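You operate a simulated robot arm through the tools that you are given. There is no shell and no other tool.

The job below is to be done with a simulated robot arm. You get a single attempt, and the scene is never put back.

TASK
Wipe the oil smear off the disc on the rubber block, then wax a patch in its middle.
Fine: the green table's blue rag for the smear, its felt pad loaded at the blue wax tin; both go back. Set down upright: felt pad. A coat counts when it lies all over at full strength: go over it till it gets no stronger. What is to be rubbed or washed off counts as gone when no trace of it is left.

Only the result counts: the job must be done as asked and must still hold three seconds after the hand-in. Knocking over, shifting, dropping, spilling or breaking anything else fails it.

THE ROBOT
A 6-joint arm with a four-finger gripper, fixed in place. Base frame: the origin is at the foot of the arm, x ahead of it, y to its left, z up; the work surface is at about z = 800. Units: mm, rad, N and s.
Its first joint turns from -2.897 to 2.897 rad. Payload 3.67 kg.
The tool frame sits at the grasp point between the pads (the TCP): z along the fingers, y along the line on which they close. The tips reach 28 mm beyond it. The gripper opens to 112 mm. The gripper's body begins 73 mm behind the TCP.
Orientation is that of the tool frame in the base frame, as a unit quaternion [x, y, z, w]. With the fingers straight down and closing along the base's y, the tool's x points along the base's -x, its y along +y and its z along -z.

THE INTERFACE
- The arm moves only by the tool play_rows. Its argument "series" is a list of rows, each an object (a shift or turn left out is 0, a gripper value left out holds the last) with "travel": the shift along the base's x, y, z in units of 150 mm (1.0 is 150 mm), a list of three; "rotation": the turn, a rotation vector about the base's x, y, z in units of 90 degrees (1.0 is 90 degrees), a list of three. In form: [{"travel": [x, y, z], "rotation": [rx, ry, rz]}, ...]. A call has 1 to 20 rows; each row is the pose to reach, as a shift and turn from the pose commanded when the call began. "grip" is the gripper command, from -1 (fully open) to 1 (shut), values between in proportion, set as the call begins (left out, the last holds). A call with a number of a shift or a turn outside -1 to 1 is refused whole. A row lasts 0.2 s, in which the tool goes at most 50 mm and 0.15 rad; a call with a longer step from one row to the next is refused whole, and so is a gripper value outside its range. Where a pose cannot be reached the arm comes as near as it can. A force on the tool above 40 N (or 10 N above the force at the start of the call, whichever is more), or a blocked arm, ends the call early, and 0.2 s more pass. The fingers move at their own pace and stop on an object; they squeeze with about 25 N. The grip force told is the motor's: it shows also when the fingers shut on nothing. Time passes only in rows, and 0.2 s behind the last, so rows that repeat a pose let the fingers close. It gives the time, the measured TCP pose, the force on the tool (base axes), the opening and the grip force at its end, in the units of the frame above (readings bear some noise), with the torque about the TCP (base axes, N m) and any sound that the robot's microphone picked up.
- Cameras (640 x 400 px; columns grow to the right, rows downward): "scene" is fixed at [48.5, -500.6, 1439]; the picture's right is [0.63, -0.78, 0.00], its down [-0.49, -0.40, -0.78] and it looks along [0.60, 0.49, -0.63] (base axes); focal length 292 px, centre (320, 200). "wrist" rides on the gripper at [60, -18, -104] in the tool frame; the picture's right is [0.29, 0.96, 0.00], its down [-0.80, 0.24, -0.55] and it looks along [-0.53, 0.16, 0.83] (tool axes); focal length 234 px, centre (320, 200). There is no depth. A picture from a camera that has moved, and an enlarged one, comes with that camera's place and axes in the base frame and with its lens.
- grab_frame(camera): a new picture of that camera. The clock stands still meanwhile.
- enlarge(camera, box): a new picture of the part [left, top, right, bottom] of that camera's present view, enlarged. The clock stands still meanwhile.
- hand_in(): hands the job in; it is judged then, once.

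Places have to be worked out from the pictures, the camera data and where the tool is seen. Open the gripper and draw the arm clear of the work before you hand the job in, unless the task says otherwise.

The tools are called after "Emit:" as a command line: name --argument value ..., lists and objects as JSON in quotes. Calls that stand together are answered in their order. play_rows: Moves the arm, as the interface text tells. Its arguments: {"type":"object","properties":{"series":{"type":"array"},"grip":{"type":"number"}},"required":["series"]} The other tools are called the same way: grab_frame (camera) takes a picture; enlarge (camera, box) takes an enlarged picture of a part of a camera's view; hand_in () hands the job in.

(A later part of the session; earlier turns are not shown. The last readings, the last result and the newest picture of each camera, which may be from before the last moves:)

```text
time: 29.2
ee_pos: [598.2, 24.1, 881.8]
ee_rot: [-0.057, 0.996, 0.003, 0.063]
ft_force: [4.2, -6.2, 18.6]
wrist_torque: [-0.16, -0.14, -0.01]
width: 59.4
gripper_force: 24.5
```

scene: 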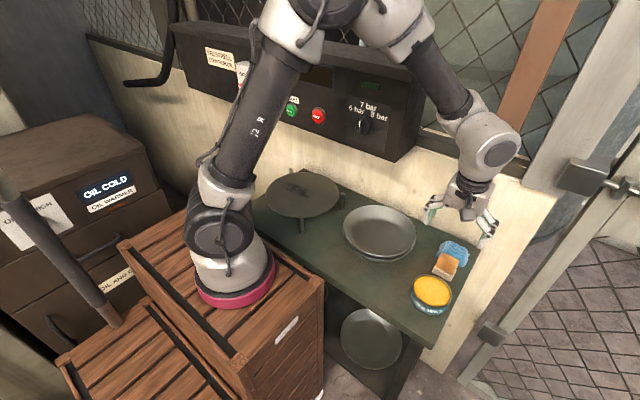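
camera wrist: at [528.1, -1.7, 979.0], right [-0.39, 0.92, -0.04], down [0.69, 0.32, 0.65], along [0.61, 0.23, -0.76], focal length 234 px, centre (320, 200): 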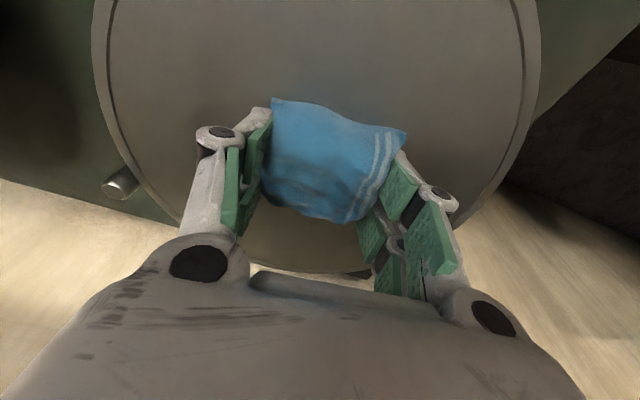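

The press force saturates near 25 N, meaning the rag slips up in the grip, and the finger tips are now nearly level with its underside. With the rag resting on the disc, I release it slightly, raise the fingers ~7 mm, and regrip.

Emit:
play_rows --series '[{"travel": [0, 0, 0.006]}, {"travel": [0, 0, 0.006]}]'

Emit:
play_rows --series '[{"travel": [0, 0, 0]}, {"travel": [0, 0, 0]}]' --grip -0.3

Emit:
play_rows --series '[{"travel": [0, 0, 0.02]}, {"travel": [0, 0, 0.045]}, {"travel": [0, 0, 0.045]}]'

Emit:
enlarge --camera "scene" --box '[260, 150, 350, 230]'

Emit:
grab_frame --camera "wrist"

```text
time: 29.8
ee_pos: [596.8, 23.3, 882.1]
ee_rot: [-0.056, 0.997, 0.003, 0.061]
ft_force: [-0.7, 0.9, 0.8]
wrist_torque: [0.03, 0.01, 0.01]
width: 59.3
gripper_force: 24.8
```

```text
time: 30.4
ee_pos: [598.3, 23.1, 882.3]
ee_rot: [-0.055, 0.997, 0.002, 0.061]
ft_force: [-0.3, -0.4, 0.2]
wrist_torque: [-0.03, 0.0, 0.02]
width: 72.7
gripper_force: 0.0
```

```text
time: 31.2
ee_pos: [598.7, 23.0, 890.5]
ee_rot: [-0.056, 0.996, 0.002, 0.062]
ft_force: [-0.2, -0.6, 0.4]
wrist_torque: [0.03, -0.03, -0.01]
width: 72.7
gripper_force: 0.0
```

```text
5.00 times, centred on (305, 190) of scene
camera zoom: at [48.5, -500.6, 1439.0], right [0.63, -0.78, 0.0], down [-0.49, -0.4, -0.78], along [0.6, 0.49, -0.63], focal length 1461 px, centre (395, 250)
```

zoom: 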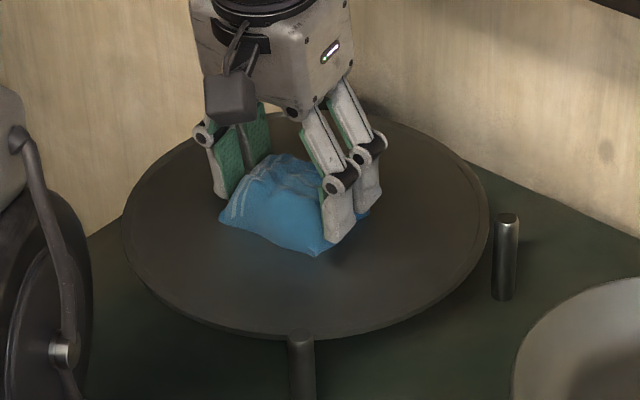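

```text
taken
camera wrist: at [528.7, -1.6, 985.6], right [-0.39, 0.92, -0.04], down [0.69, 0.32, 0.65], along [0.61, 0.23, -0.76], focal length 234 px, centre (320, 200)
```

wrist: 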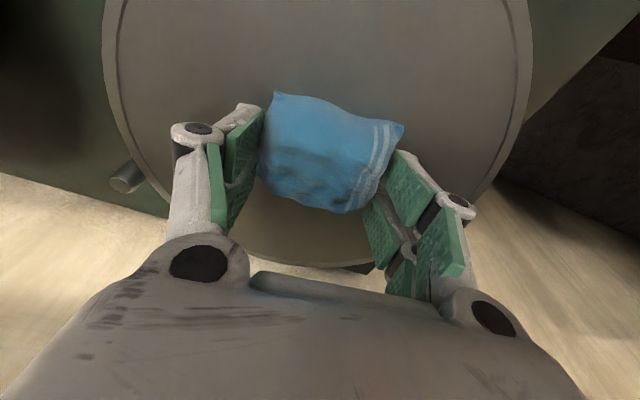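

The rag stays flat on the disc and the fingers are higher. I close on it again.

Emit:
play_rows --series '[{"travel": [0, 0, 0]}, {"travel": [0, 0, 0]}]' --grip 1

Emit:
play_rows --series '[{"travel": [0, 0, -0.002]}, {"travel": [0, 0.05, -0.002]}, {"travel": [0, 0.1, -0.002]}]'

```text
time: 31.8
ee_pos: [598.9, 22.9, 889.0]
ee_rot: [-0.057, 0.996, 0.003, 0.062]
ft_force: [-0.6, -0.6, 0.0]
wrist_torque: [-0.02, 0.0, 0.0]
width: 59.3
gripper_force: 24.5
```

```text
time: 32.6
ee_pos: [598.2, 38.1, 887.9]
ee_rot: [-0.056, 0.997, 0.004, 0.061]
ft_force: [-0.7, -3.9, 8.8]
wrist_torque: [-0.19, -0.02, 0.04]
width: 59.1
gripper_force: 25.3
```

A gentle ~9 N press now. I wipe back and forth over the smear at this height with small x offsets.

Emit:
play_rows --series '[{"travel": [0, 0.08, 0]}, {"travel": [0, 0.16, 0]}, {"travel": [0, 0.24, 0]}, {"travel": [0.05, 0.24, 0]}, {"travel": [0.05, 0.16, 0]}, {"travel": [0.05, 0.08, 0]}, {"travel": [0.05, 0, 0]}, {"travel": [0.05, -0.08, 0]}, {"travel": [0.05, -0.16, 0]}, {"travel": [0.05, -0.24, 0]}]'

Emit:
play_rows --series '[{"travel": [0, 0, -0.002]}, {"travel": [-0.1, 0, -0.002]}, {"travel": [-0.1, 0.08, -0.002]}, {"travel": [-0.1, 0.16, -0.002]}]'

```text
time: 34.8
ee_pos: [604.6, 0.0, 889.6]
ee_rot: [-0.056, 0.997, 0.003, 0.061]
ft_force: [0.4, -0.2, -0.2]
wrist_torque: [0.0, 0.02, 0.0]
width: 59.1
gripper_force: 25.0
```

```text
time: 35.8
ee_pos: [591.7, 26.9, 889.4]
ee_rot: [-0.056, 0.997, 0.004, 0.059]
ft_force: [-0.2, -0.6, -0.2]
wrist_torque: [-0.02, 0.01, 0.01]
width: 59.5
gripper_force: 25.3
out of reach, approached as far as the arm can: row 2, 3
```

Contact was lost again. I lift the rag aside toward -y to see how much smear is left.

Emit:
play_rows --series '[{"travel": [0.05, 0, 0.2]}, {"travel": [0.05, -0.3, 0.3]}, {"travel": [0.05, -0.6, 0.3]}, {"travel": [0.05, -0.85, 0.3]}]'

Emit:
enlarge --camera "scene" --box '[260, 150, 350, 230]'

Emit:
enlarge --camera "wrist" --box '[240, 0, 640, 250]'

```text
time: 36.8
ee_pos: [594.6, -100.0, 933.8]
ee_rot: [-0.057, 0.996, 0.004, 0.062]
ft_force: [-0.2, 0.2, -0.2]
wrist_torque: [0.01, -0.01, 0.02]
width: 59.2
gripper_force: 25.3
```

```text
5.00 times, centred on (305, 190) of scene
camera zoom: at [48.5, -500.6, 1439.0], right [0.63, -0.78, 0.0], down [-0.49, -0.4, -0.78], along [0.6, 0.49, -0.63], focal length 1461 px, centre (395, 250)
```

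zoom: 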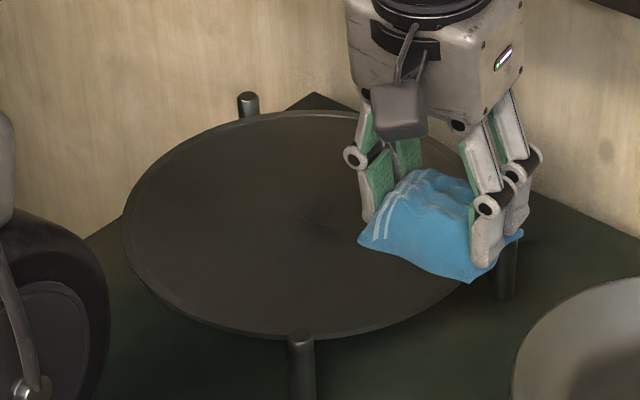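

```text
1.60 times, centred on (440, 125) of wrist
camera zoom: at [524.4, -123.9, 1030.6], right [-0.39, 0.92, -0.04], down [0.69, 0.32, 0.65], along [0.61, 0.23, -0.76], focal length 375 px, centre (128, 320)
```

zoom: 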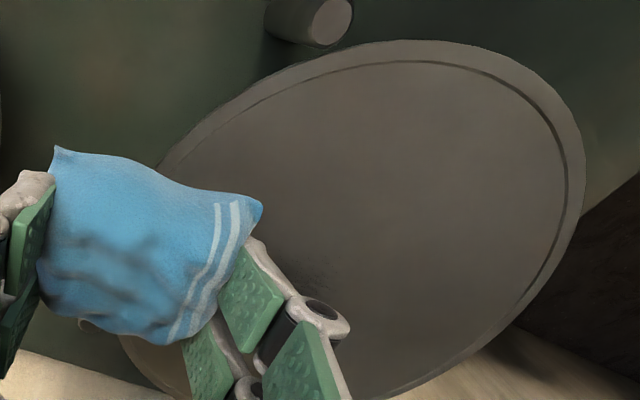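

Nearly all gone; a faint trace remains around (603, y -25 to 30). I return there and press lightly again.

Emit:
play_rows --series '[{"travel": [0.06, 0.3, 0]}, {"travel": [0.06, 0.55, -0.1]}, {"travel": [0.06, 0.7, -0.2]}, {"travel": [0.06, 0.7, -0.28]}]'

Emit:
play_rows --series '[{"travel": [0, 0, -0.008]}, {"travel": [0, 0, -0.008]}]'

Emit:
play_rows --series '[{"travel": [0, 0, -0.005]}, {"travel": [0, 0, -0.005]}]'

```text
time: 37.8
ee_pos: [603.5, 4.9, 891.4]
ee_rot: [-0.056, 0.996, 0.004, 0.062]
ft_force: [0.2, 0.7, -0.1]
wrist_torque: [0.02, -0.01, 0.02]
width: 59.3
gripper_force: 24.6
```

```text
time: 38.4
ee_pos: [606.1, 4.4, 889.9]
ee_rot: [-0.056, 0.997, 0.003, 0.062]
ft_force: [0.6, 0.9, 0.0]
wrist_torque: [0.0, 0.02, -0.01]
width: 59.1
gripper_force: 25.3
```

```text
time: 39.0
ee_pos: [606.8, 3.9, 890.2]
ee_rot: [-0.055, 0.997, 0.003, 0.062]
ft_force: [0.2, -1.2, -1.4]
wrist_torque: [0.02, 0.01, 0.01]
width: 59.2
gripper_force: 25.3
```

Still no contact at ~889.5; I step on down in half-millimetre steps.

Emit:
play_rows --series '[{"travel": [0, 0, -0.004]}, {"travel": [0, 0, -0.004]}]'

Emit:
play_rows --series '[{"travel": [0, 0, -0.004]}, {"travel": [0, 0, -0.004]}]'

Emit:
play_rows --series '[{"travel": [0, 0, -0.003]}, {"travel": [0, 0, -0.003]}]'

```text
time: 39.6
ee_pos: [606.4, 5.0, 888.5]
ee_rot: [-0.055, 0.997, 0.004, 0.061]
ft_force: [-2.3, 1.2, 8.3]
wrist_torque: [0.03, 0.08, 0.0]
width: 59.3
gripper_force: 24.6
```

```text
time: 40.2
ee_pos: [606.6, 4.8, 888.4]
ee_rot: [-0.055, 0.997, 0.003, 0.062]
ft_force: [-5.5, -1.0, 27.9]
wrist_torque: [-0.03, 0.19, 0.01]
width: 59.6
gripper_force: 25.0
```

```text
time: 40.8
ee_pos: [607.5, 2.8, 887.3]
ee_rot: [-0.057, 0.996, 0.004, 0.063]
ft_force: [-0.7, 1.0, 27.9]
wrist_torque: [0.02, -0.01, -0.02]
width: 59.2
gripper_force: 24.9
```

In contact with ~28 N (batched one step too many). I ease up 0.4 mm and scrub y from -20 to 40 over the trace.

Emit:
play_rows --series '[{"travel": [0, 0, 0.002]}, {"travel": [0, -0.06, 0.002]}, {"travel": [0, -0.12, 0.002]}, {"travel": [0, -0.18, 0.002]}, {"travel": [-0.04, -0.12, 0.002]}, {"travel": [-0.04, -0.06, 0.002]}, {"travel": [-0.04, 0, 0.002]}]'

Emit:
play_rows --series '[{"travel": [0, 0, -0.001]}, {"travel": [0, 0.07, -0.001]}, {"travel": [0, 0.14, -0.001]}, {"travel": [0, 0.2, -0.001]}, {"travel": [0.04, 0.14, -0.001]}, {"travel": [0.04, 0.07, -0.001]}, {"travel": [0.04, 0, -0.001]}]'

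```text
time: 42.4
ee_pos: [600.4, 1.8, 887.6]
ee_rot: [-0.056, 0.997, 0.003, 0.061]
ft_force: [0.4, -9.2, 19.0]
wrist_torque: [-0.37, -0.15, -0.08]
width: 59.2
gripper_force: 25.2
```

```text
time: 44.0
ee_pos: [607.5, 2.9, 888.9]
ee_rot: [-0.057, 0.996, 0.003, 0.062]
ft_force: [-0.2, -0.7, -1.0]
wrist_torque: [-0.02, 0.02, 0.0]
width: 59.1
gripper_force: 25.1
```

That pass had good pressure at first, then lost it. One more pass, slightly lower, then I look.

Emit:
play_rows --series '[{"travel": [0, 0, -0.003]}, {"travel": [0, 0, -0.003]}]'

Emit:
play_rows --series '[{"travel": [0, -0.07, -0.001]}, {"travel": [0, -0.14, -0.001]}, {"travel": [-0.06, -0.1, -0.001]}, {"travel": [-0.06, -0.03, -0.002]}, {"travel": [-0.06, 0.04, -0.002]}, {"travel": [-0.06, 0.12, -0.002]}]'

Emit:
play_rows --series '[{"travel": [0, 0, 0.1]}, {"travel": [0, -0.25, 0.25]}, {"travel": [0, -0.5, 0.3]}, {"travel": [0, -0.8, 0.3]}]'

Emit:
enlarge --camera "scene" --box '[260, 150, 350, 230]'

Emit:
enlarge --camera "wrist" --box '[240, 0, 640, 250]'

```text
time: 44.6
ee_pos: [607.4, 3.1, 887.5]
ee_rot: [-0.056, 0.996, 0.004, 0.062]
ft_force: [-1.0, -1.7, 4.0]
wrist_torque: [-0.08, -0.04, -0.02]
width: 59.6
gripper_force: 24.8
```

```text
time: 46.0
ee_pos: [598.6, 22.4, 886.9]
ee_rot: [-0.056, 0.996, 0.004, 0.063]
ft_force: [1.8, -11.8, 28.9]
wrist_torque: [-0.5, -0.08, 0.0]
width: 59.7
gripper_force: 24.9
```

```text
time: 47.0
ee_pos: [596.8, -100.1, 933.7]
ee_rot: [-0.057, 0.996, 0.003, 0.062]
ft_force: [-0.2, 0.3, -0.6]
wrist_torque: [-0.05, -0.02, -0.01]
width: 59.4
gripper_force: 25.3
```

```text
5.00 times, centred on (305, 190) of scene
camera zoom: at [48.5, -500.6, 1439.0], right [0.63, -0.78, 0.0], down [-0.49, -0.4, -0.78], along [0.6, 0.49, -0.63], focal length 1461 px, centre (395, 250)
```

zoom: 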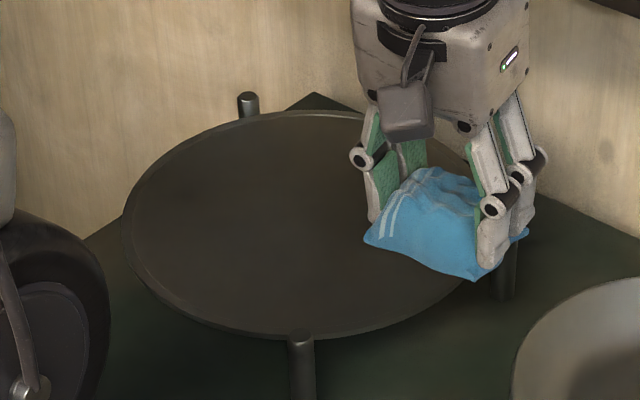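

```text
1.60 times, centred on (440, 125) of wrist
camera zoom: at [527.5, -125.7, 1029.0], right [-0.39, 0.92, -0.04], down [0.69, 0.32, 0.65], along [0.61, 0.23, -0.76], focal length 375 px, centre (128, 320)
```

zoom: 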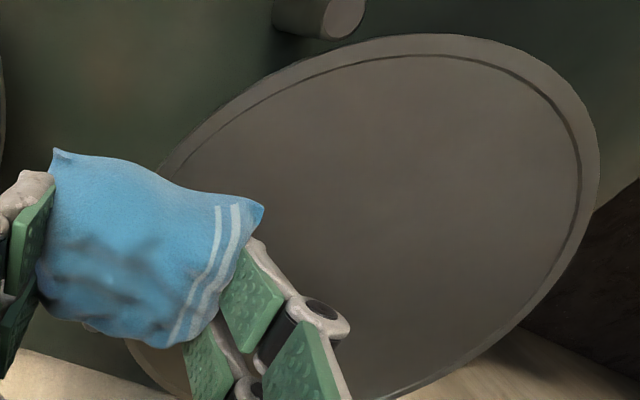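

The disc looks clean here; I move further away to view it completely at high zoom before returning the rag.

Emit:
play_rows --series '[{"travel": [-0.02, -0.3, 0.05]}, {"travel": [-0.02, -0.6, 0.1]}, {"travel": [-0.02, -0.8, 0.1]}, {"travel": [-0.02, -1, 0.1]}]'

Emit:
enlarge --camera "scene" --box '[262, 165, 346, 222]'

Emit:
enlarge --camera "scene" --box '[285, 175, 325, 205]'

Emit:
enlarge --camera "wrist" --box '[440, 60, 640, 270]'

```text
time: 48.0
ee_pos: [594.5, -248.8, 949.1]
ee_rot: [-0.057, 0.996, 0.004, 0.062]
ft_force: [0.1, 0.9, -0.1]
wrist_torque: [-0.03, 0.01, -0.02]
width: 59.2
gripper_force: 24.7
```

```text
7.02 times, centred on (304, 194) of scene
camera zoom: at [48.5, -500.6, 1439.0], right [0.63, -0.78, 0.0], down [-0.49, -0.4, -0.78], along [0.6, 0.49, -0.63], focal length 2051 px, centre (432, 246)
```

zoom: 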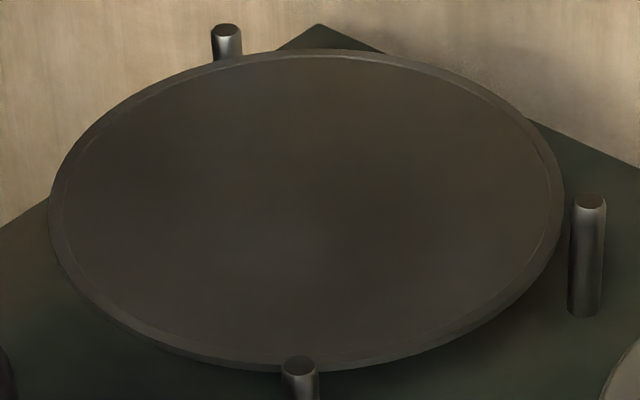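

```text
13.33 times, centred on (305, 190) of scene
camera zoom: at [48.5, -500.6, 1439.0], right [0.63, -0.78, 0.0], down [-0.49, -0.4, -0.78], along [0.6, 0.49, -0.63], focal length 3897 px, centre (520, 333)
```

zoom: 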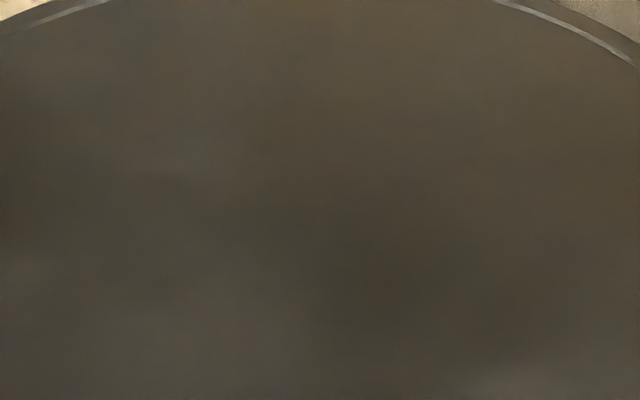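

```text
1.90 times, centred on (540, 165) of wrist
camera zoom: at [524.7, -274.1, 1045.3], right [-0.39, 0.92, -0.04], down [0.69, 0.32, 0.65], along [0.61, 0.23, -0.76], focal length 446 px, centre (-99, 267)
```

zoom: 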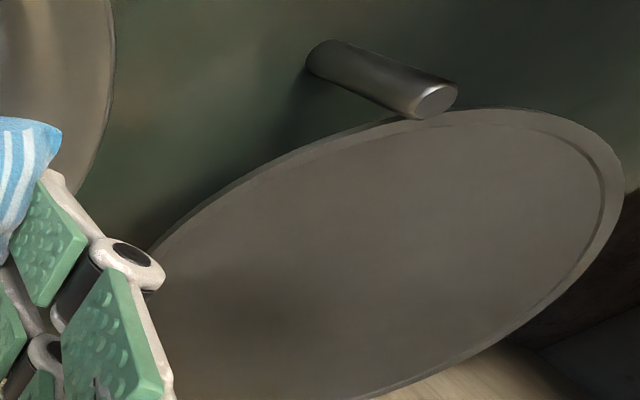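

It looks clean, but faint tones are hard to tell from shading, so I go back for one more complete light pass over the whole smear area.

Emit:
play_rows --series '[{"travel": [0.02, 0.3, 0]}, {"travel": [0.02, 0.6, -0.05]}, {"travel": [0.03, 0.8, -0.1]}, {"travel": [0.04, 1, -0.1]}]'

Emit:
play_rows --series '[{"travel": [0.04, 0.25, -0.1]}, {"travel": [0.04, 0.5, -0.2]}, {"travel": [0.04, 0.6, -0.28]}, {"travel": [0.04, 0.6, -0.295]}, {"travel": [0.04, 0.6, -0.295]}]'

Emit:
play_rows --series '[{"travel": [0, 0, -0.004]}, {"travel": [0, 0, -0.004]}]'

```text
time: 49.0
ee_pos: [600.6, -98.9, 932.5]
ee_rot: [-0.056, 0.996, 0.003, 0.062]
ft_force: [0.5, 0.3, -0.3]
wrist_torque: [0.02, 0.04, 0.03]
width: 59.2
gripper_force: 25.5
```

```text
time: 50.2
ee_pos: [607.5, -9.7, 888.9]
ee_rot: [-0.055, 0.997, 0.003, 0.062]
ft_force: [0.5, 0.4, -1.1]
wrist_torque: [0.01, 0.0, 0.0]
width: 59.4
gripper_force: 24.9
```

```text
time: 50.8
ee_pos: [607.8, -10.2, 889.3]
ee_rot: [-0.056, 0.997, 0.004, 0.062]
ft_force: [-0.1, -0.4, -0.6]
wrist_torque: [0.0, 0.02, 0.04]
width: 59.3
gripper_force: 24.9
```

One more half-millimetre step at a time until contact.

Emit:
play_rows --series '[{"travel": [0, 0, -0.004]}, {"travel": [0, 0, -0.004]}]'

```text
time: 51.4
ee_pos: [607.7, -10.6, 888.5]
ee_rot: [-0.056, 0.997, 0.003, 0.061]
ft_force: [-0.2, -0.3, -0.5]
wrist_torque: [0.01, 0.01, 0.01]
width: 59.3
gripper_force: 25.0
```

Still free; another step.

Emit:
play_rows --series '[{"travel": [0, 0, -0.004]}, {"travel": [0, 0, -0.004]}]'

```text
time: 52.0
ee_pos: [607.0, -9.1, 887.1]
ee_rot: [-0.056, 0.996, 0.004, 0.062]
ft_force: [0.3, 0.0, -0.6]
wrist_torque: [-0.02, -0.05, 0.0]
width: 59.5
gripper_force: 24.4
```

Still free; another step.

Emit:
play_rows --series '[{"travel": [0, 0, -0.004]}, {"travel": [0, 0, -0.004]}]'

```text
time: 52.6
ee_pos: [606.6, -8.3, 888.2]
ee_rot: [-0.056, 0.996, 0.002, 0.062]
ft_force: [0.4, 0.8, -0.8]
wrist_torque: [-0.03, -0.03, 0.02]
width: 59.5
gripper_force: 25.4
```

Still free; I continue with two smaller steps, one call each.

Emit:
play_rows --series '[{"travel": [0, 0, -0.003]}, {"travel": [0, 0, -0.003]}]'

```text
time: 53.2
ee_pos: [608.2, -9.6, 887.7]
ee_rot: [-0.057, 0.996, 0.004, 0.062]
ft_force: [-0.1, -1.4, 11.0]
wrist_torque: [0.02, -0.08, 0.0]
width: 59.3
gripper_force: 25.3
```

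Contact at 11 N. Now a full pass: along y to ~75, over in x, and back.

Emit:
play_rows --series '[{"travel": [0, -0.07, 0]}, {"travel": [0, 0.0, 0]}, {"travel": [0, 0.08, 0]}, {"travel": [0, 0.16, -0.001]}, {"travel": [0, 0.24, -0.001]}]'

Emit:
play_rows --series '[{"travel": [0, 0.08, 0]}, {"travel": [0, 0.16, -0.001]}, {"travel": [0, 0.24, -0.001]}, {"travel": [0, 0.32, -0.001]}]'

```text
time: 54.4
ee_pos: [609.5, 26.9, 886.7]
ee_rot: [-0.057, 0.996, 0.004, 0.062]
ft_force: [0.4, -11.7, 26.6]
wrist_torque: [-0.5, -0.12, 0.08]
width: 59.4
gripper_force: 25.1
```

```text
time: 55.4
ee_pos: [607.6, 74.9, 885.7]
ee_rot: [-0.058, 0.996, 0.003, 0.062]
ft_force: [1.5, -10.5, 28.0]
wrist_torque: [-0.46, -0.08, 0.05]
width: 59.6
gripper_force: 25.0
```

Strong contact all along (27–28 N). I go back at x≈596 with slightly less pressure.

Emit:
play_rows --series '[{"travel": [-0.04, 0, 0.002]}, {"travel": [-0.08, -0.02, 0.002]}, {"travel": [-0.08, -0.1, 0.002]}, {"travel": [-0.08, -0.18, 0.002]}, {"travel": [-0.08, -0.26, 0.002]}]'

Emit:
play_rows --series '[{"travel": [0, -0.07, 0]}, {"travel": [0, -0.14, 0]}, {"travel": [0, -0.21, 0]}, {"travel": [0, -0.28, 0]}]'

```text
time: 56.6
ee_pos: [594.7, 35.5, 884.1]
ee_rot: [-0.056, 0.997, 0.002, 0.061]
ft_force: [-0.7, 1.5, 3.8]
wrist_torque: [0.2, -0.04, 0.06]
width: 59.5
gripper_force: 25.2
```

```text
time: 57.6
ee_pos: [598.8, -5.6, 886.2]
ee_rot: [-0.056, 0.997, 0.005, 0.06]
ft_force: [0.4, 0.6, -0.6]
wrist_torque: [-0.01, 0.0, -0.01]
width: 59.5
gripper_force: 25.4
out of reach, approached as far as the arm can: row 4
```

Enough wiping. I lift the rag off and move away toward its place, looking at the disc on the way.

Emit:
play_rows --series '[{"travel": [0, 0, 0.15]}, {"travel": [0, -0.2, 0.35]}, {"travel": [0, -0.5, 0.4]}, {"travel": [-0.02, -0.8, 0.4]}, {"travel": [-0.03, -1, 0.4]}]'

Emit:
enlarge --camera "wrist" --box '[340, 0, 640, 250]'

Emit:
play_rows --series '[{"travel": [0, -0.3, 0]}, {"travel": [0, -0.6, 0]}, {"travel": [0, -0.8, 0]}, {"travel": [0, -1, 0]}]'

Emit:
enlarge --camera "scene" --box '[262, 165, 346, 222]'

```text
time: 58.8
ee_pos: [594.3, -156.4, 945.3]
ee_rot: [-0.057, 0.996, 0.004, 0.062]
ft_force: [-0.8, -0.4, -0.5]
wrist_torque: [0.01, -0.01, -0.02]
width: 59.4
gripper_force: 24.7
```

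```text
1.60 times, centred on (490, 125) of wrist
camera zoom: at [524.8, -181.2, 1041.5], right [-0.39, 0.92, -0.04], down [0.69, 0.32, 0.65], along [0.61, 0.23, -0.76], focal length 375 px, centre (48, 320)
```

zoom: 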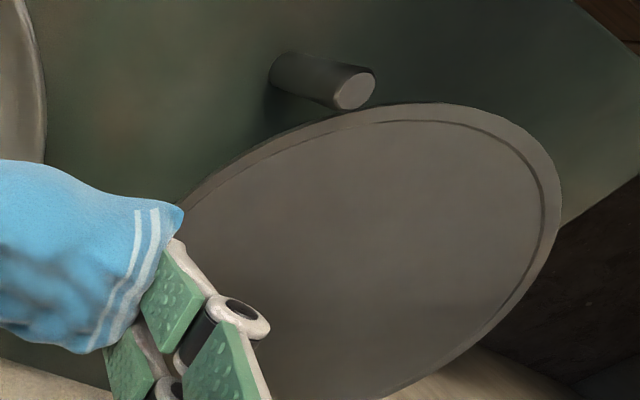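

```text
time: 59.8
ee_pos: [592.8, -306.6, 944.5]
ee_rot: [-0.057, 0.997, 0.002, 0.062]
ft_force: [1.0, -0.4, 0.1]
wrist_torque: [-0.01, 0.0, -0.01]
width: 59.3
gripper_force: 25.0
```

```text
7.02 times, centred on (304, 194) of scene
camera zoom: at [48.5, -500.6, 1439.0], right [0.63, -0.78, 0.0], down [-0.49, -0.4, -0.78], along [0.6, 0.49, -0.63], focal length 2051 px, centre (432, 246)
```

zoom: 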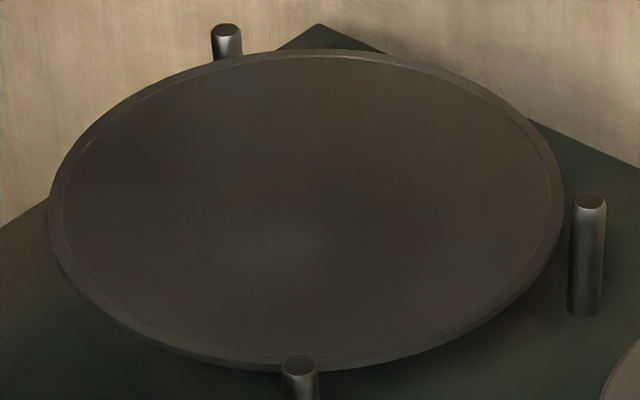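

The disc is clean. I carry the rag back over its original spot (TCP ≈ (703, -450)).

Emit:
play_rows --series '[{"travel": [0.15, -0.2, 0]}, {"travel": [0.3, -0.4, 0]}, {"travel": [0.45, -0.6, 0]}, {"travel": [0.6, -0.8, 0]}, {"travel": [0.73, -0.955, 0]}, {"travel": [0.73, -0.955, -0.25]}, {"travel": [0.73, -0.955, -0.5]}]'

Emit:
grab_frame --camera "wrist"

Emit:
enlarge --camera "scene" --box '[400, 180, 520, 300]'

```text
time: 61.4
ee_pos: [702.1, -449.8, 871.1]
ee_rot: [-0.056, 0.996, 0.002, 0.062]
ft_force: [0.5, 1.0, -1.0]
wrist_torque: [0.0, -0.04, -0.02]
width: 59.3
gripper_force: 25.0
```

```text
taken
camera wrist: at [632.7, -475.3, 967.3], right [-0.39, 0.92, -0.04], down [0.69, 0.32, 0.65], along [0.61, 0.23, -0.76], focal length 234 px, centre (320, 200)
```

wrist: 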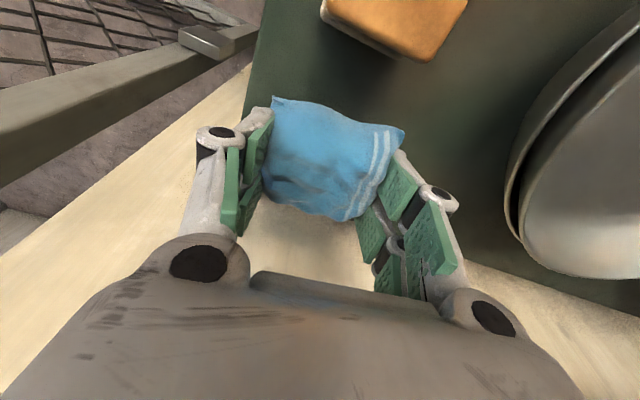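

```text
3.33 times, centred on (460, 240) of scene
camera zoom: at [48.5, -500.6, 1439.0], right [0.63, -0.78, 0.0], down [-0.49, -0.4, -0.78], along [0.6, 0.49, -0.63], focal length 974 px, centre (-147, 67)
```

zoom: 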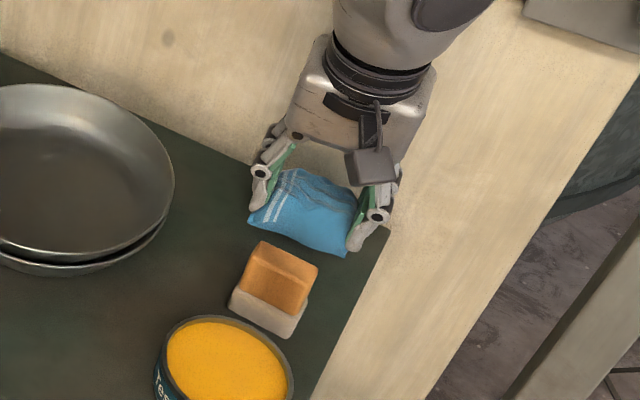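

The rag is right above its old spot. I lower to z≈836 and then step down to touch.

Emit:
play_rows --series '[{"travel": [0, 0, -0.12]}, {"travel": [0, 0, -0.2]}, {"travel": [0, 0, -0.23]}]'

Emit:
play_rows --series '[{"travel": [0, 0, -0.008]}, {"travel": [0, 0, -0.008]}]'

```text
time: 62.2
ee_pos: [704.6, -448.9, 836.8]
ee_rot: [-0.056, 0.997, 0.003, 0.061]
ft_force: [1.1, 0.0, -0.5]
wrist_torque: [-0.01, 0.0, -0.01]
width: 59.1
gripper_force: 24.9
```

```text
time: 62.8
ee_pos: [702.8, -448.0, 835.6]
ee_rot: [-0.056, 0.996, 0.003, 0.062]
ft_force: [-0.3, -0.8, 0.5]
wrist_torque: [-0.01, -0.01, -0.02]
width: 59.4
gripper_force: 24.6
```

No contact yet; I step down about 0.75 mm per call.

Emit:
play_rows --series '[{"travel": [0, 0, -0.005]}, {"travel": [0, 0, -0.005]}]'

Emit:
play_rows --series '[{"travel": [0, 0, -0.005]}, {"travel": [0, 0, -0.005]}]'

```text
time: 63.4
ee_pos: [703.9, -448.3, 833.9]
ee_rot: [-0.056, 0.996, 0.004, 0.062]
ft_force: [-0.3, -1.2, -0.6]
wrist_torque: [0.0, -0.02, 0.02]
width: 59.3
gripper_force: 24.6
```

```text
time: 64.0
ee_pos: [703.6, -448.4, 835.1]
ee_rot: [-0.056, 0.997, 0.004, 0.062]
ft_force: [0.0, -0.2, 0.3]
wrist_torque: [-0.02, 0.02, 0.01]
width: 59.3
gripper_force: 24.8
```

Still not touching; I continue down.

Emit:
play_rows --series '[{"travel": [0, 0, -0.006]}, {"travel": [0, 0, -0.006]}]'

Emit:
play_rows --series '[{"travel": [0, 0, -0.005]}, {"travel": [0, 0, -0.005]}]'

```text
time: 64.6
ee_pos: [703.4, -448.2, 832.4]
ee_rot: [-0.056, 0.996, 0.004, 0.062]
ft_force: [-0.9, -0.5, -1.0]
wrist_torque: [-0.02, -0.02, -0.02]
width: 59.2
gripper_force: 25.4
```

```text
time: 65.2
ee_pos: [704.7, -448.5, 831.4]
ee_rot: [-0.057, 0.996, 0.003, 0.062]
ft_force: [2.8, 1.9, 7.8]
wrist_torque: [0.29, -0.08, -0.09]
width: 59.2
gripper_force: 25.4
```

Touching the table (≈8 N). I open the gripper and lift straight up.

Emit:
play_rows --series '[{"travel": [0, 0, 0]}, {"travel": [0, 0, 0]}, {"travel": [0, 0, 0]}]' --grip -1

Emit:
play_rows --series '[{"travel": [0, 0, 0.1]}, {"travel": [0, 0, 0.3]}, {"travel": [0, 0, 0.55]}, {"travel": [-0.15, 0, 0.8]}, {"travel": [-0.35, 0, 0.9]}]'

Emit:
grab_frame --camera "wrist"

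Emit:
enlarge --camera "scene" --box '[400, 180, 520, 300]'

```text
time: 66.0
ee_pos: [702.3, -449.4, 831.9]
ee_rot: [-0.056, 0.997, 0.004, 0.061]
ft_force: [0.0, -0.1, -0.6]
wrist_torque: [0.04, 0.02, 0.0]
width: 112.1
gripper_force: 0.1
```

```text
time: 67.2
ee_pos: [652.9, -447.7, 966.9]
ee_rot: [-0.056, 0.997, 0.003, 0.061]
ft_force: [0.8, -0.7, -0.7]
wrist_torque: [0.0, 0.01, -0.01]
width: 111.6
gripper_force: 0.1
```

```text
taken
camera wrist: at [582.2, -472.4, 1062.9], right [-0.39, 0.92, -0.04], down [0.69, 0.32, 0.65], along [0.61, 0.23, -0.76], focal length 234 px, centre (320, 200)
```

wrist: 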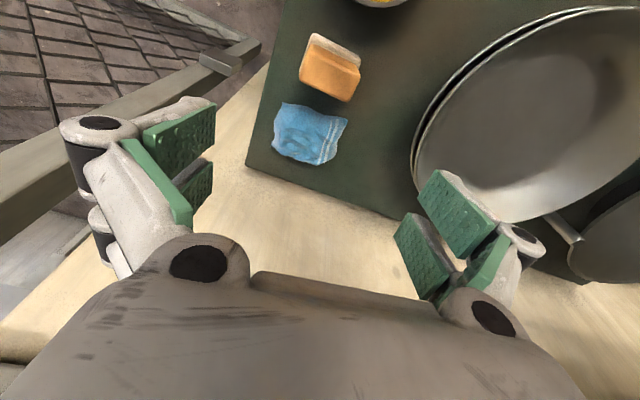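

```text
3.33 times, centred on (460, 240) of scene
camera zoom: at [48.5, -500.6, 1439.0], right [0.63, -0.78, 0.0], down [-0.49, -0.4, -0.78], along [0.6, 0.49, -0.63], focal length 974 px, centre (-147, 67)
```

zoom: 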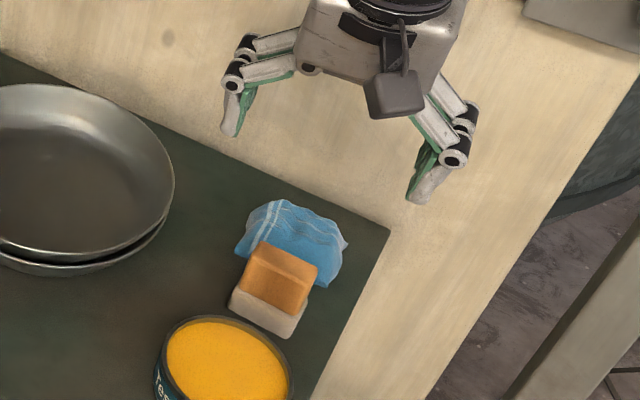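

The rag is back in place. Next I look closely at the felt pad to place the grasp on its handle.

Emit:
enlarge --camera "wrist" --box '[270, 20, 390, 180]'

Emit:
enlarge --camera "scene" --box '[425, 240, 475, 290]'

```text
2.50 times, centred on (330, 100) of wrist
camera zoom: at [582.2, -472.4, 1062.9], right [-0.39, 0.92, -0.04], down [0.69, 0.32, 0.65], along [0.61, 0.23, -0.76], focal length 585 px, centre (295, 450)
```

zoom: 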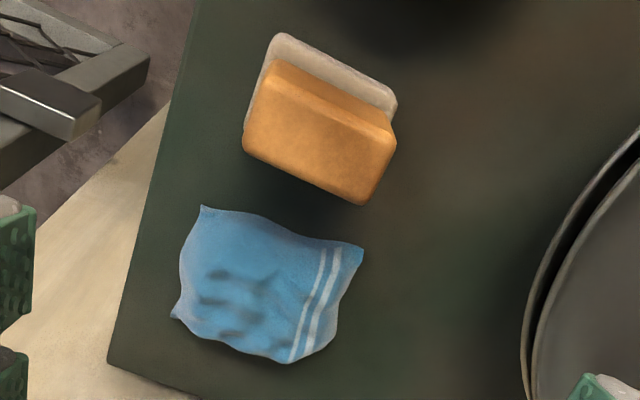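

```text
8.00 times, centred on (450, 265) of scene
camera zoom: at [48.5, -500.6, 1439.0], right [0.63, -0.78, 0.0], down [-0.49, -0.4, -0.78], along [0.6, 0.49, -0.63], focal length 2338 px, centre (-720, -320)
```

zoom: 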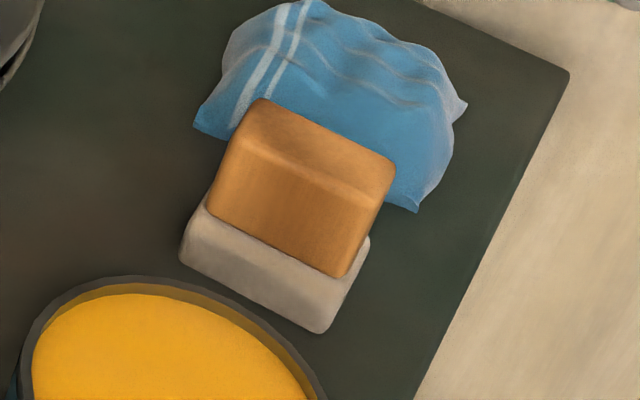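

Triangulating both views, the handle spans x≈614–637, y≈-475 to -431, z≈823–855, centre (626, -453), on a felt base ~22 mm thick. I move above it and check alignment at z≈900.

Emit:
play_rows --series '[{"travel": [-0.09, -0.02, -0.1]}, {"travel": [-0.18, -0.035, -0.25]}, {"travel": [-0.18, -0.035, -0.43]}, {"travel": [-0.18, -0.035, -0.43]}]'

Emit:
grab_frame --camera "wrist"

Emit:
enlarge --camera "scene" --box '[400, 180, 520, 300]'

```text
time: 68.2
ee_pos: [624.7, -449.0, 901.6]
ee_rot: [-0.056, 0.997, 0.004, 0.062]
ft_force: [0.0, 0.2, -0.1]
wrist_torque: [0.02, -0.02, 0.03]
width: 111.7
gripper_force: 0.0
```

```text
taken
camera wrist: at [553.8, -474.4, 997.3], right [-0.39, 0.92, -0.04], down [0.69, 0.32, 0.65], along [0.61, 0.23, -0.76], focal length 234 px, centre (320, 200)
```

wrist: 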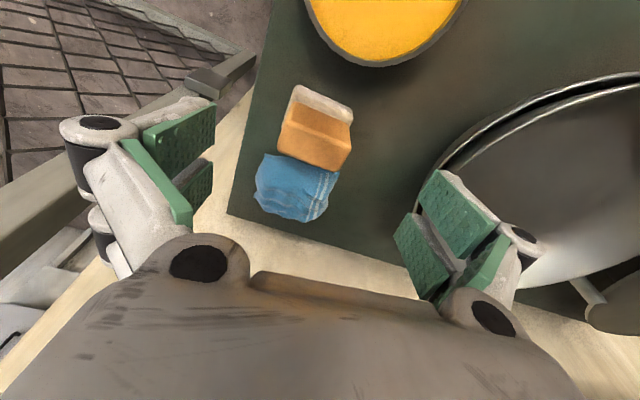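

```text
3.33 times, centred on (460, 240) of scene
camera zoom: at [48.5, -500.6, 1439.0], right [0.63, -0.78, 0.0], down [-0.49, -0.4, -0.78], along [0.6, 0.49, -0.63], focal length 974 px, centre (-147, 67)
```

zoom: 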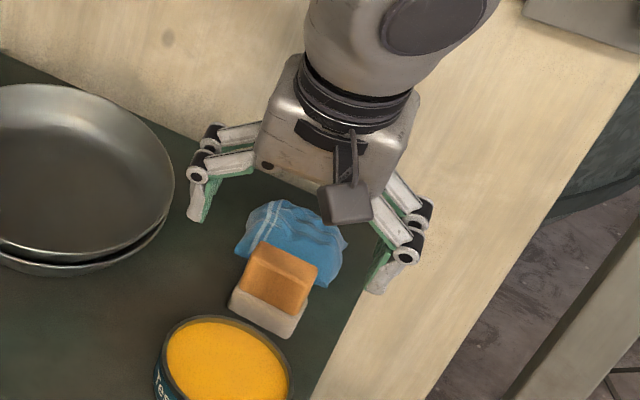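

The handle projects right between the fingers. I lower partway to 870 and re-read the pose.

Emit:
play_rows --series '[{"travel": [0, 0, -0.1]}, {"travel": [0, 0, -0.2]}, {"travel": [0, 0, -0.2]}]'

Emit:
grab_frame --camera "wrist"

Emit:
enlarge --camera "scene" --box '[400, 200, 500, 300]'

```text
time: 69.0
ee_pos: [625.0, -452.2, 873.8]
ee_rot: [-0.055, 0.997, 0.003, 0.061]
ft_force: [-0.1, 0.0, 0.1]
wrist_torque: [0.0, -0.02, 0.02]
width: 112.2
gripper_force: 0.1
```

```text
taken
camera wrist: at [554.7, -477.1, 968.9], right [-0.39, 0.92, -0.04], down [0.69, 0.32, 0.65], along [0.61, 0.23, -0.76], focal length 234 px, centre (320, 200)
```

wrist: 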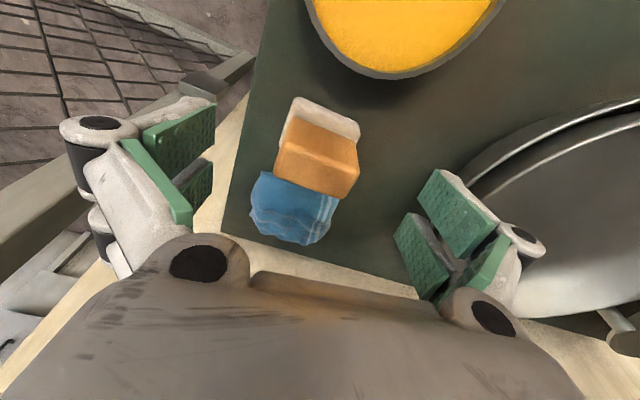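

```text
4.00 times, centred on (450, 250) of scene
camera zoom: at [48.5, -500.6, 1439.0], right [0.63, -0.78, 0.0], down [-0.49, -0.4, -0.78], along [0.6, 0.49, -0.63], focal length 1169 px, centre (-200, 0)
```

zoom: 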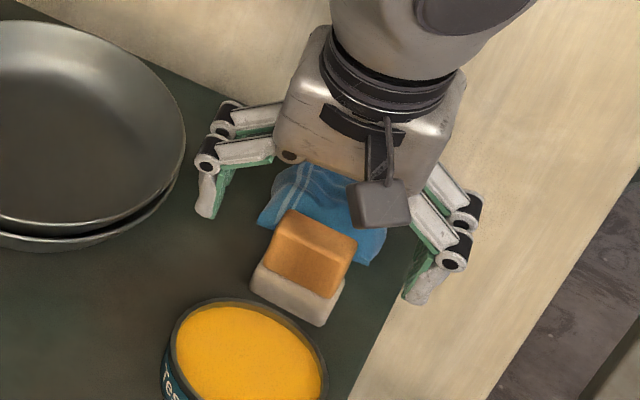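

Well aligned. I lower to z≈855, pre-close to ~54 mm, then close on the handle.

Emit:
play_rows --series '[{"travel": [0, 0, -0.06]}, {"travel": [0, 0, -0.122]}, {"travel": [0, 0, -0.122]}]'

Emit:
play_rows --series '[{"travel": [0, 0, 0]}, {"travel": [0, 0, 0]}, {"travel": [0, 0, 0]}]' --grip 0.03

Emit:
grab_frame --camera "wrist"

Emit:
enlarge --camera "scene" --box '[400, 200, 500, 300]'

```text
time: 69.8
ee_pos: [623.2, -452.2, 853.4]
ee_rot: [-0.057, 0.996, 0.004, 0.062]
ft_force: [-0.7, -0.4, 1.2]
wrist_torque: [-0.02, 0.06, 0.0]
width: 111.9
gripper_force: 0.0
```

```text
time: 70.6
ee_pos: [622.2, -453.4, 854.2]
ee_rot: [-0.056, 0.997, 0.004, 0.062]
ft_force: [0.6, 1.3, -0.4]
wrist_torque: [0.03, 0.05, 0.01]
width: 54.0
gripper_force: 0.0
```

```text
taken
camera wrist: at [552.8, -477.6, 950.1], right [-0.39, 0.92, -0.04], down [0.69, 0.32, 0.65], along [0.61, 0.23, -0.76], focal length 234 px, centre (320, 200)
```

wrist: 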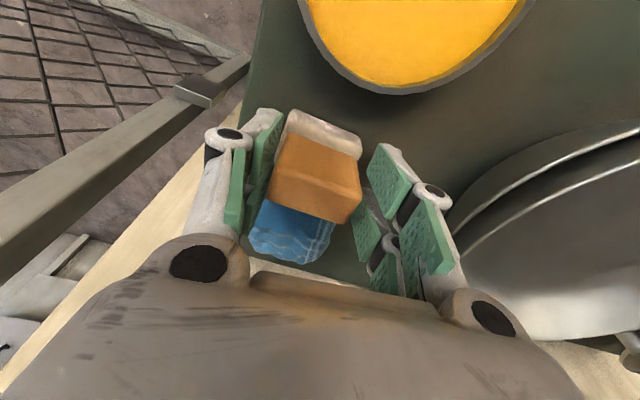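

```text
4.00 times, centred on (450, 250) of scene
camera zoom: at [48.5, -500.6, 1439.0], right [0.63, -0.78, 0.0], down [-0.49, -0.4, -0.78], along [0.6, 0.49, -0.63], focal length 1169 px, centre (-200, 0)
```

zoom: 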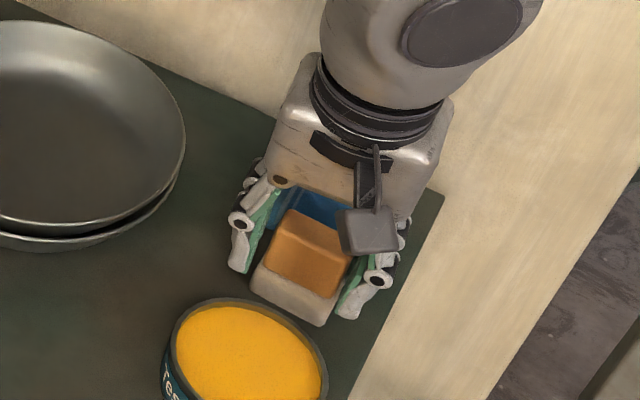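

The fingers straddle the handle evenly and parallel. I close to grip.

Emit:
play_rows --series '[{"travel": [0, 0, 0]}, {"travel": [0, 0, 0]}, {"travel": [0, 0, 0]}]' --grip 1

Emit:
play_rows --series '[{"travel": [0, 0, 0.03]}, {"travel": [0, 0, 0.1]}, {"travel": [0, 0, 0.2]}, {"travel": [0, 0, 0.3]}]'

Emit:
grab_frame --camera "wrist"

Emit:
enlarge --camera "scene" --box '[400, 190, 500, 310]'

```text
time: 71.4
ee_pos: [622.9, -452.9, 854.8]
ee_rot: [-0.056, 0.997, 0.003, 0.062]
ft_force: [0.9, -0.5, 2.5]
wrist_torque: [0.01, -0.04, -0.03]
width: 45.4
gripper_force: 25.4
```

```text
time: 72.4
ee_pos: [623.2, -454.9, 900.4]
ee_rot: [-0.056, 0.996, 0.003, 0.062]
ft_force: [-0.6, 0.2, -0.6]
wrist_torque: [0.02, -0.02, -0.02]
width: 45.3
gripper_force: 25.8
```

```text
taken
camera wrist: at [553.7, -479.3, 996.4], right [-0.39, 0.92, -0.04], down [0.69, 0.32, 0.65], along [0.61, 0.23, -0.76], focal length 234 px, centre (320, 200)
```

wrist: 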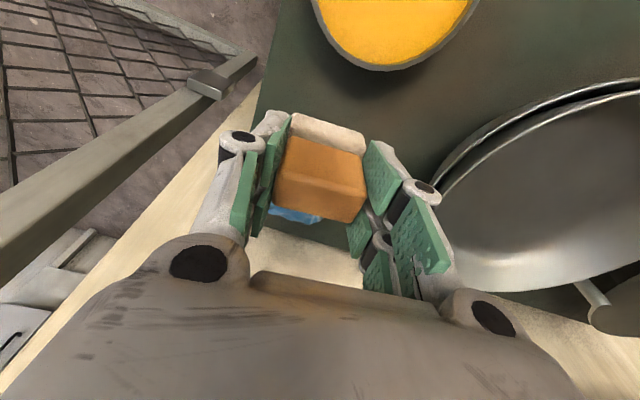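

```text
3.33 times, centred on (450, 250) of scene
camera zoom: at [48.5, -500.6, 1439.0], right [0.63, -0.78, 0.0], down [-0.49, -0.4, -0.78], along [0.6, 0.49, -0.63], focal length 974 px, centre (-113, 33)
```

zoom: 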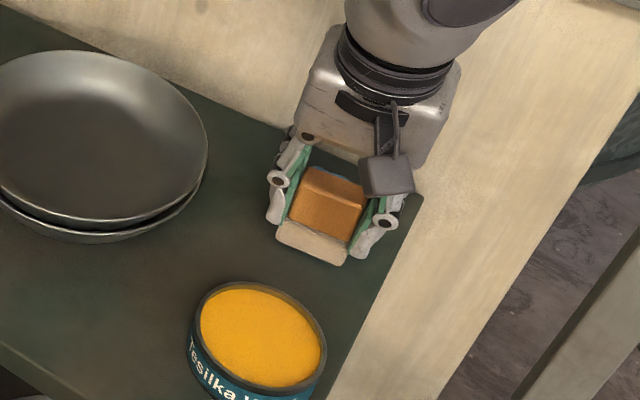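

The pad is held firmly (45 mm, TCP 54.5 mm above its base). Both views put the tin at centre (526, -454), rim z≈835, outer radius ≈45, wax ~5 mm below the rim. I move the pad over the tin.

Emit:
play_rows --series '[{"travel": [0, 0, 0.1]}, {"travel": [-0.2, 0, 0.1]}, {"travel": [-0.4, 0.01, 0.1]}, {"travel": [-0.6, 0.01, 0.1]}, {"travel": [-0.671, 0.01, 0.1]}, {"travel": [-0.671, 0.01, 0.1]}]'

Emit:
grab_frame --camera "wrist"

Emit:
enlarge --camera "scene" --box '[380, 210, 480, 330]'

```text
time: 73.8
ee_pos: [521.6, -452.0, 914.0]
ee_rot: [-0.056, 0.996, 0.003, 0.062]
ft_force: [-0.1, 0.5, -1.1]
wrist_torque: [-0.02, -0.05, 0.02]
width: 45.7
gripper_force: 25.0
```

```text
taken
camera wrist: at [452.1, -476.4, 1009.9], right [-0.39, 0.92, -0.04], down [0.69, 0.32, 0.65], along [0.61, 0.23, -0.76], focal length 234 px, centre (320, 200)
```

wrist: 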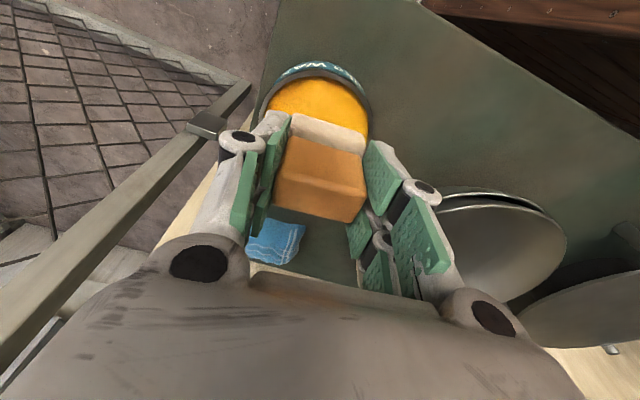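

```text
3.33 times, centred on (430, 270) of scene
camera zoom: at [48.5, -500.6, 1439.0], right [0.63, -0.78, 0.0], down [-0.49, -0.4, -0.78], along [0.6, 0.49, -0.63], focal length 974 px, centre (-47, -33)
```

zoom: 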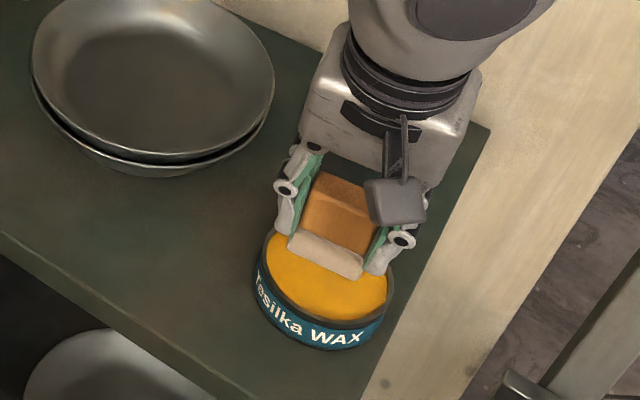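

The pad is centred over the tin. I lower to ~889 (pad just above the wax), then step down.

Emit:
play_rows --series '[{"travel": [0, 0, -0.06]}, {"travel": [0, 0, -0.12]}, {"travel": [0, 0, -0.165]}, {"travel": [0, 0, -0.165]}]'

Emit:
play_rows --series '[{"travel": [0, 0, -0.01]}, {"travel": [0, 0, -0.01]}]'

Emit:
enlarge --camera "scene" --box '[380, 210, 480, 330]'

```text
time: 74.8
ee_pos: [522.2, -451.1, 889.6]
ee_rot: [-0.056, 0.997, 0.002, 0.062]
ft_force: [-1.1, 1.5, 11.3]
wrist_torque: [0.18, 0.0, -0.06]
width: 45.6
gripper_force: 24.9
```

```text
time: 75.4
ee_pos: [522.1, -452.3, 888.8]
ee_rot: [-0.057, 0.996, 0.003, 0.062]
ft_force: [1.3, 3.4, 21.8]
wrist_torque: [0.2, -0.12, -0.01]
width: 45.4
gripper_force: 25.4
```

```text
3.33 times, centred on (430, 270) of scene
camera zoom: at [48.5, -500.6, 1439.0], right [0.63, -0.78, 0.0], down [-0.49, -0.4, -0.78], along [0.6, 0.49, -0.63], focal length 974 px, centre (-47, -33)
```

zoom: 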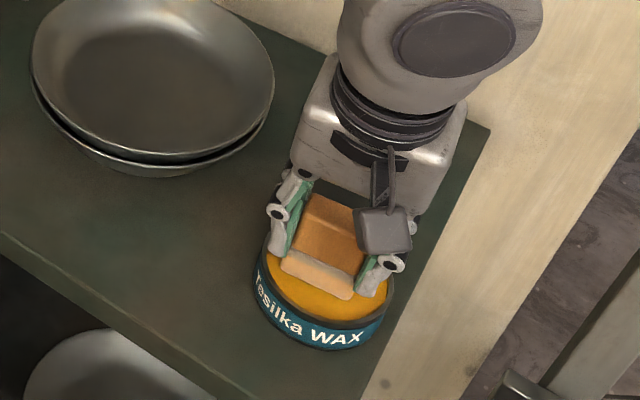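

The pad is pressing on the wax (22 N). I ease slightly, dwell a moment, then lift and see whether the felt took wax.

Emit:
play_rows --series '[{"travel": [0, 0, 0.003]}, {"travel": [0, 0, 0.003]}, {"travel": [0, 0, 0.003]}, {"travel": [0, 0, 0.003]}]'

Emit:
play_rows --series '[{"travel": [0, 0, 0.05]}, {"travel": [0, 0, 0.15]}, {"travel": [0, 0, 0.3]}, {"travel": [0, 0, 0.45]}]'

Emit:
grab_frame --camera "wrist"

Emit:
enlarge --camera "scene" --box '[380, 190, 480, 330]'

```text
time: 76.4
ee_pos: [522.5, -451.5, 888.9]
ee_rot: [-0.056, 0.996, 0.002, 0.062]
ft_force: [0.3, -3.9, 7.1]
wrist_torque: [-0.21, -0.14, -0.01]
width: 45.6
gripper_force: 24.5
```

```text
time: 77.4
ee_pos: [523.3, -449.0, 957.0]
ee_rot: [-0.055, 0.997, 0.004, 0.062]
ft_force: [0.4, -0.2, -0.2]
wrist_torque: [0.03, 0.0, 0.01]
width: 45.3
gripper_force: 24.4
```

```text
taken
camera wrist: at [453.5, -475.0, 1052.5], right [-0.39, 0.92, -0.04], down [0.69, 0.32, 0.65], along [0.61, 0.23, -0.76], focal length 234 px, centre (320, 200)
```

wrist: 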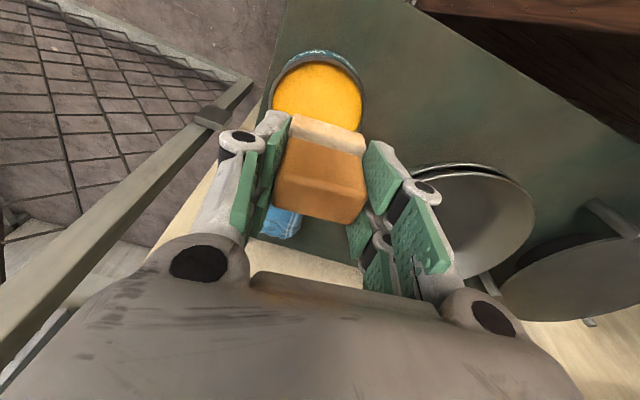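

```text
2.86 times, centred on (430, 260) of scene
camera zoom: at [48.5, -500.6, 1439.0], right [0.63, -0.78, 0.0], down [-0.49, -0.4, -0.78], along [0.6, 0.49, -0.63], focal length 835 px, centre (6, 29)
```

zoom: 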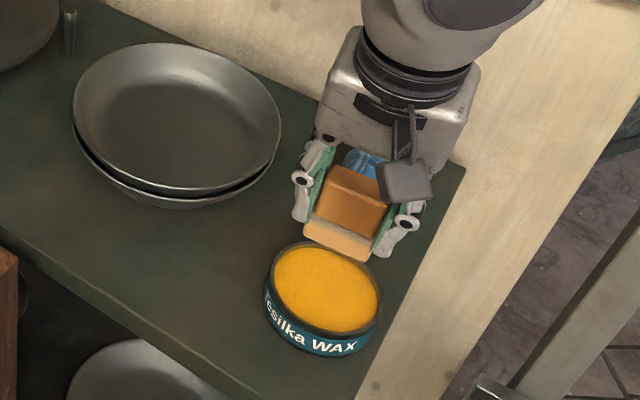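

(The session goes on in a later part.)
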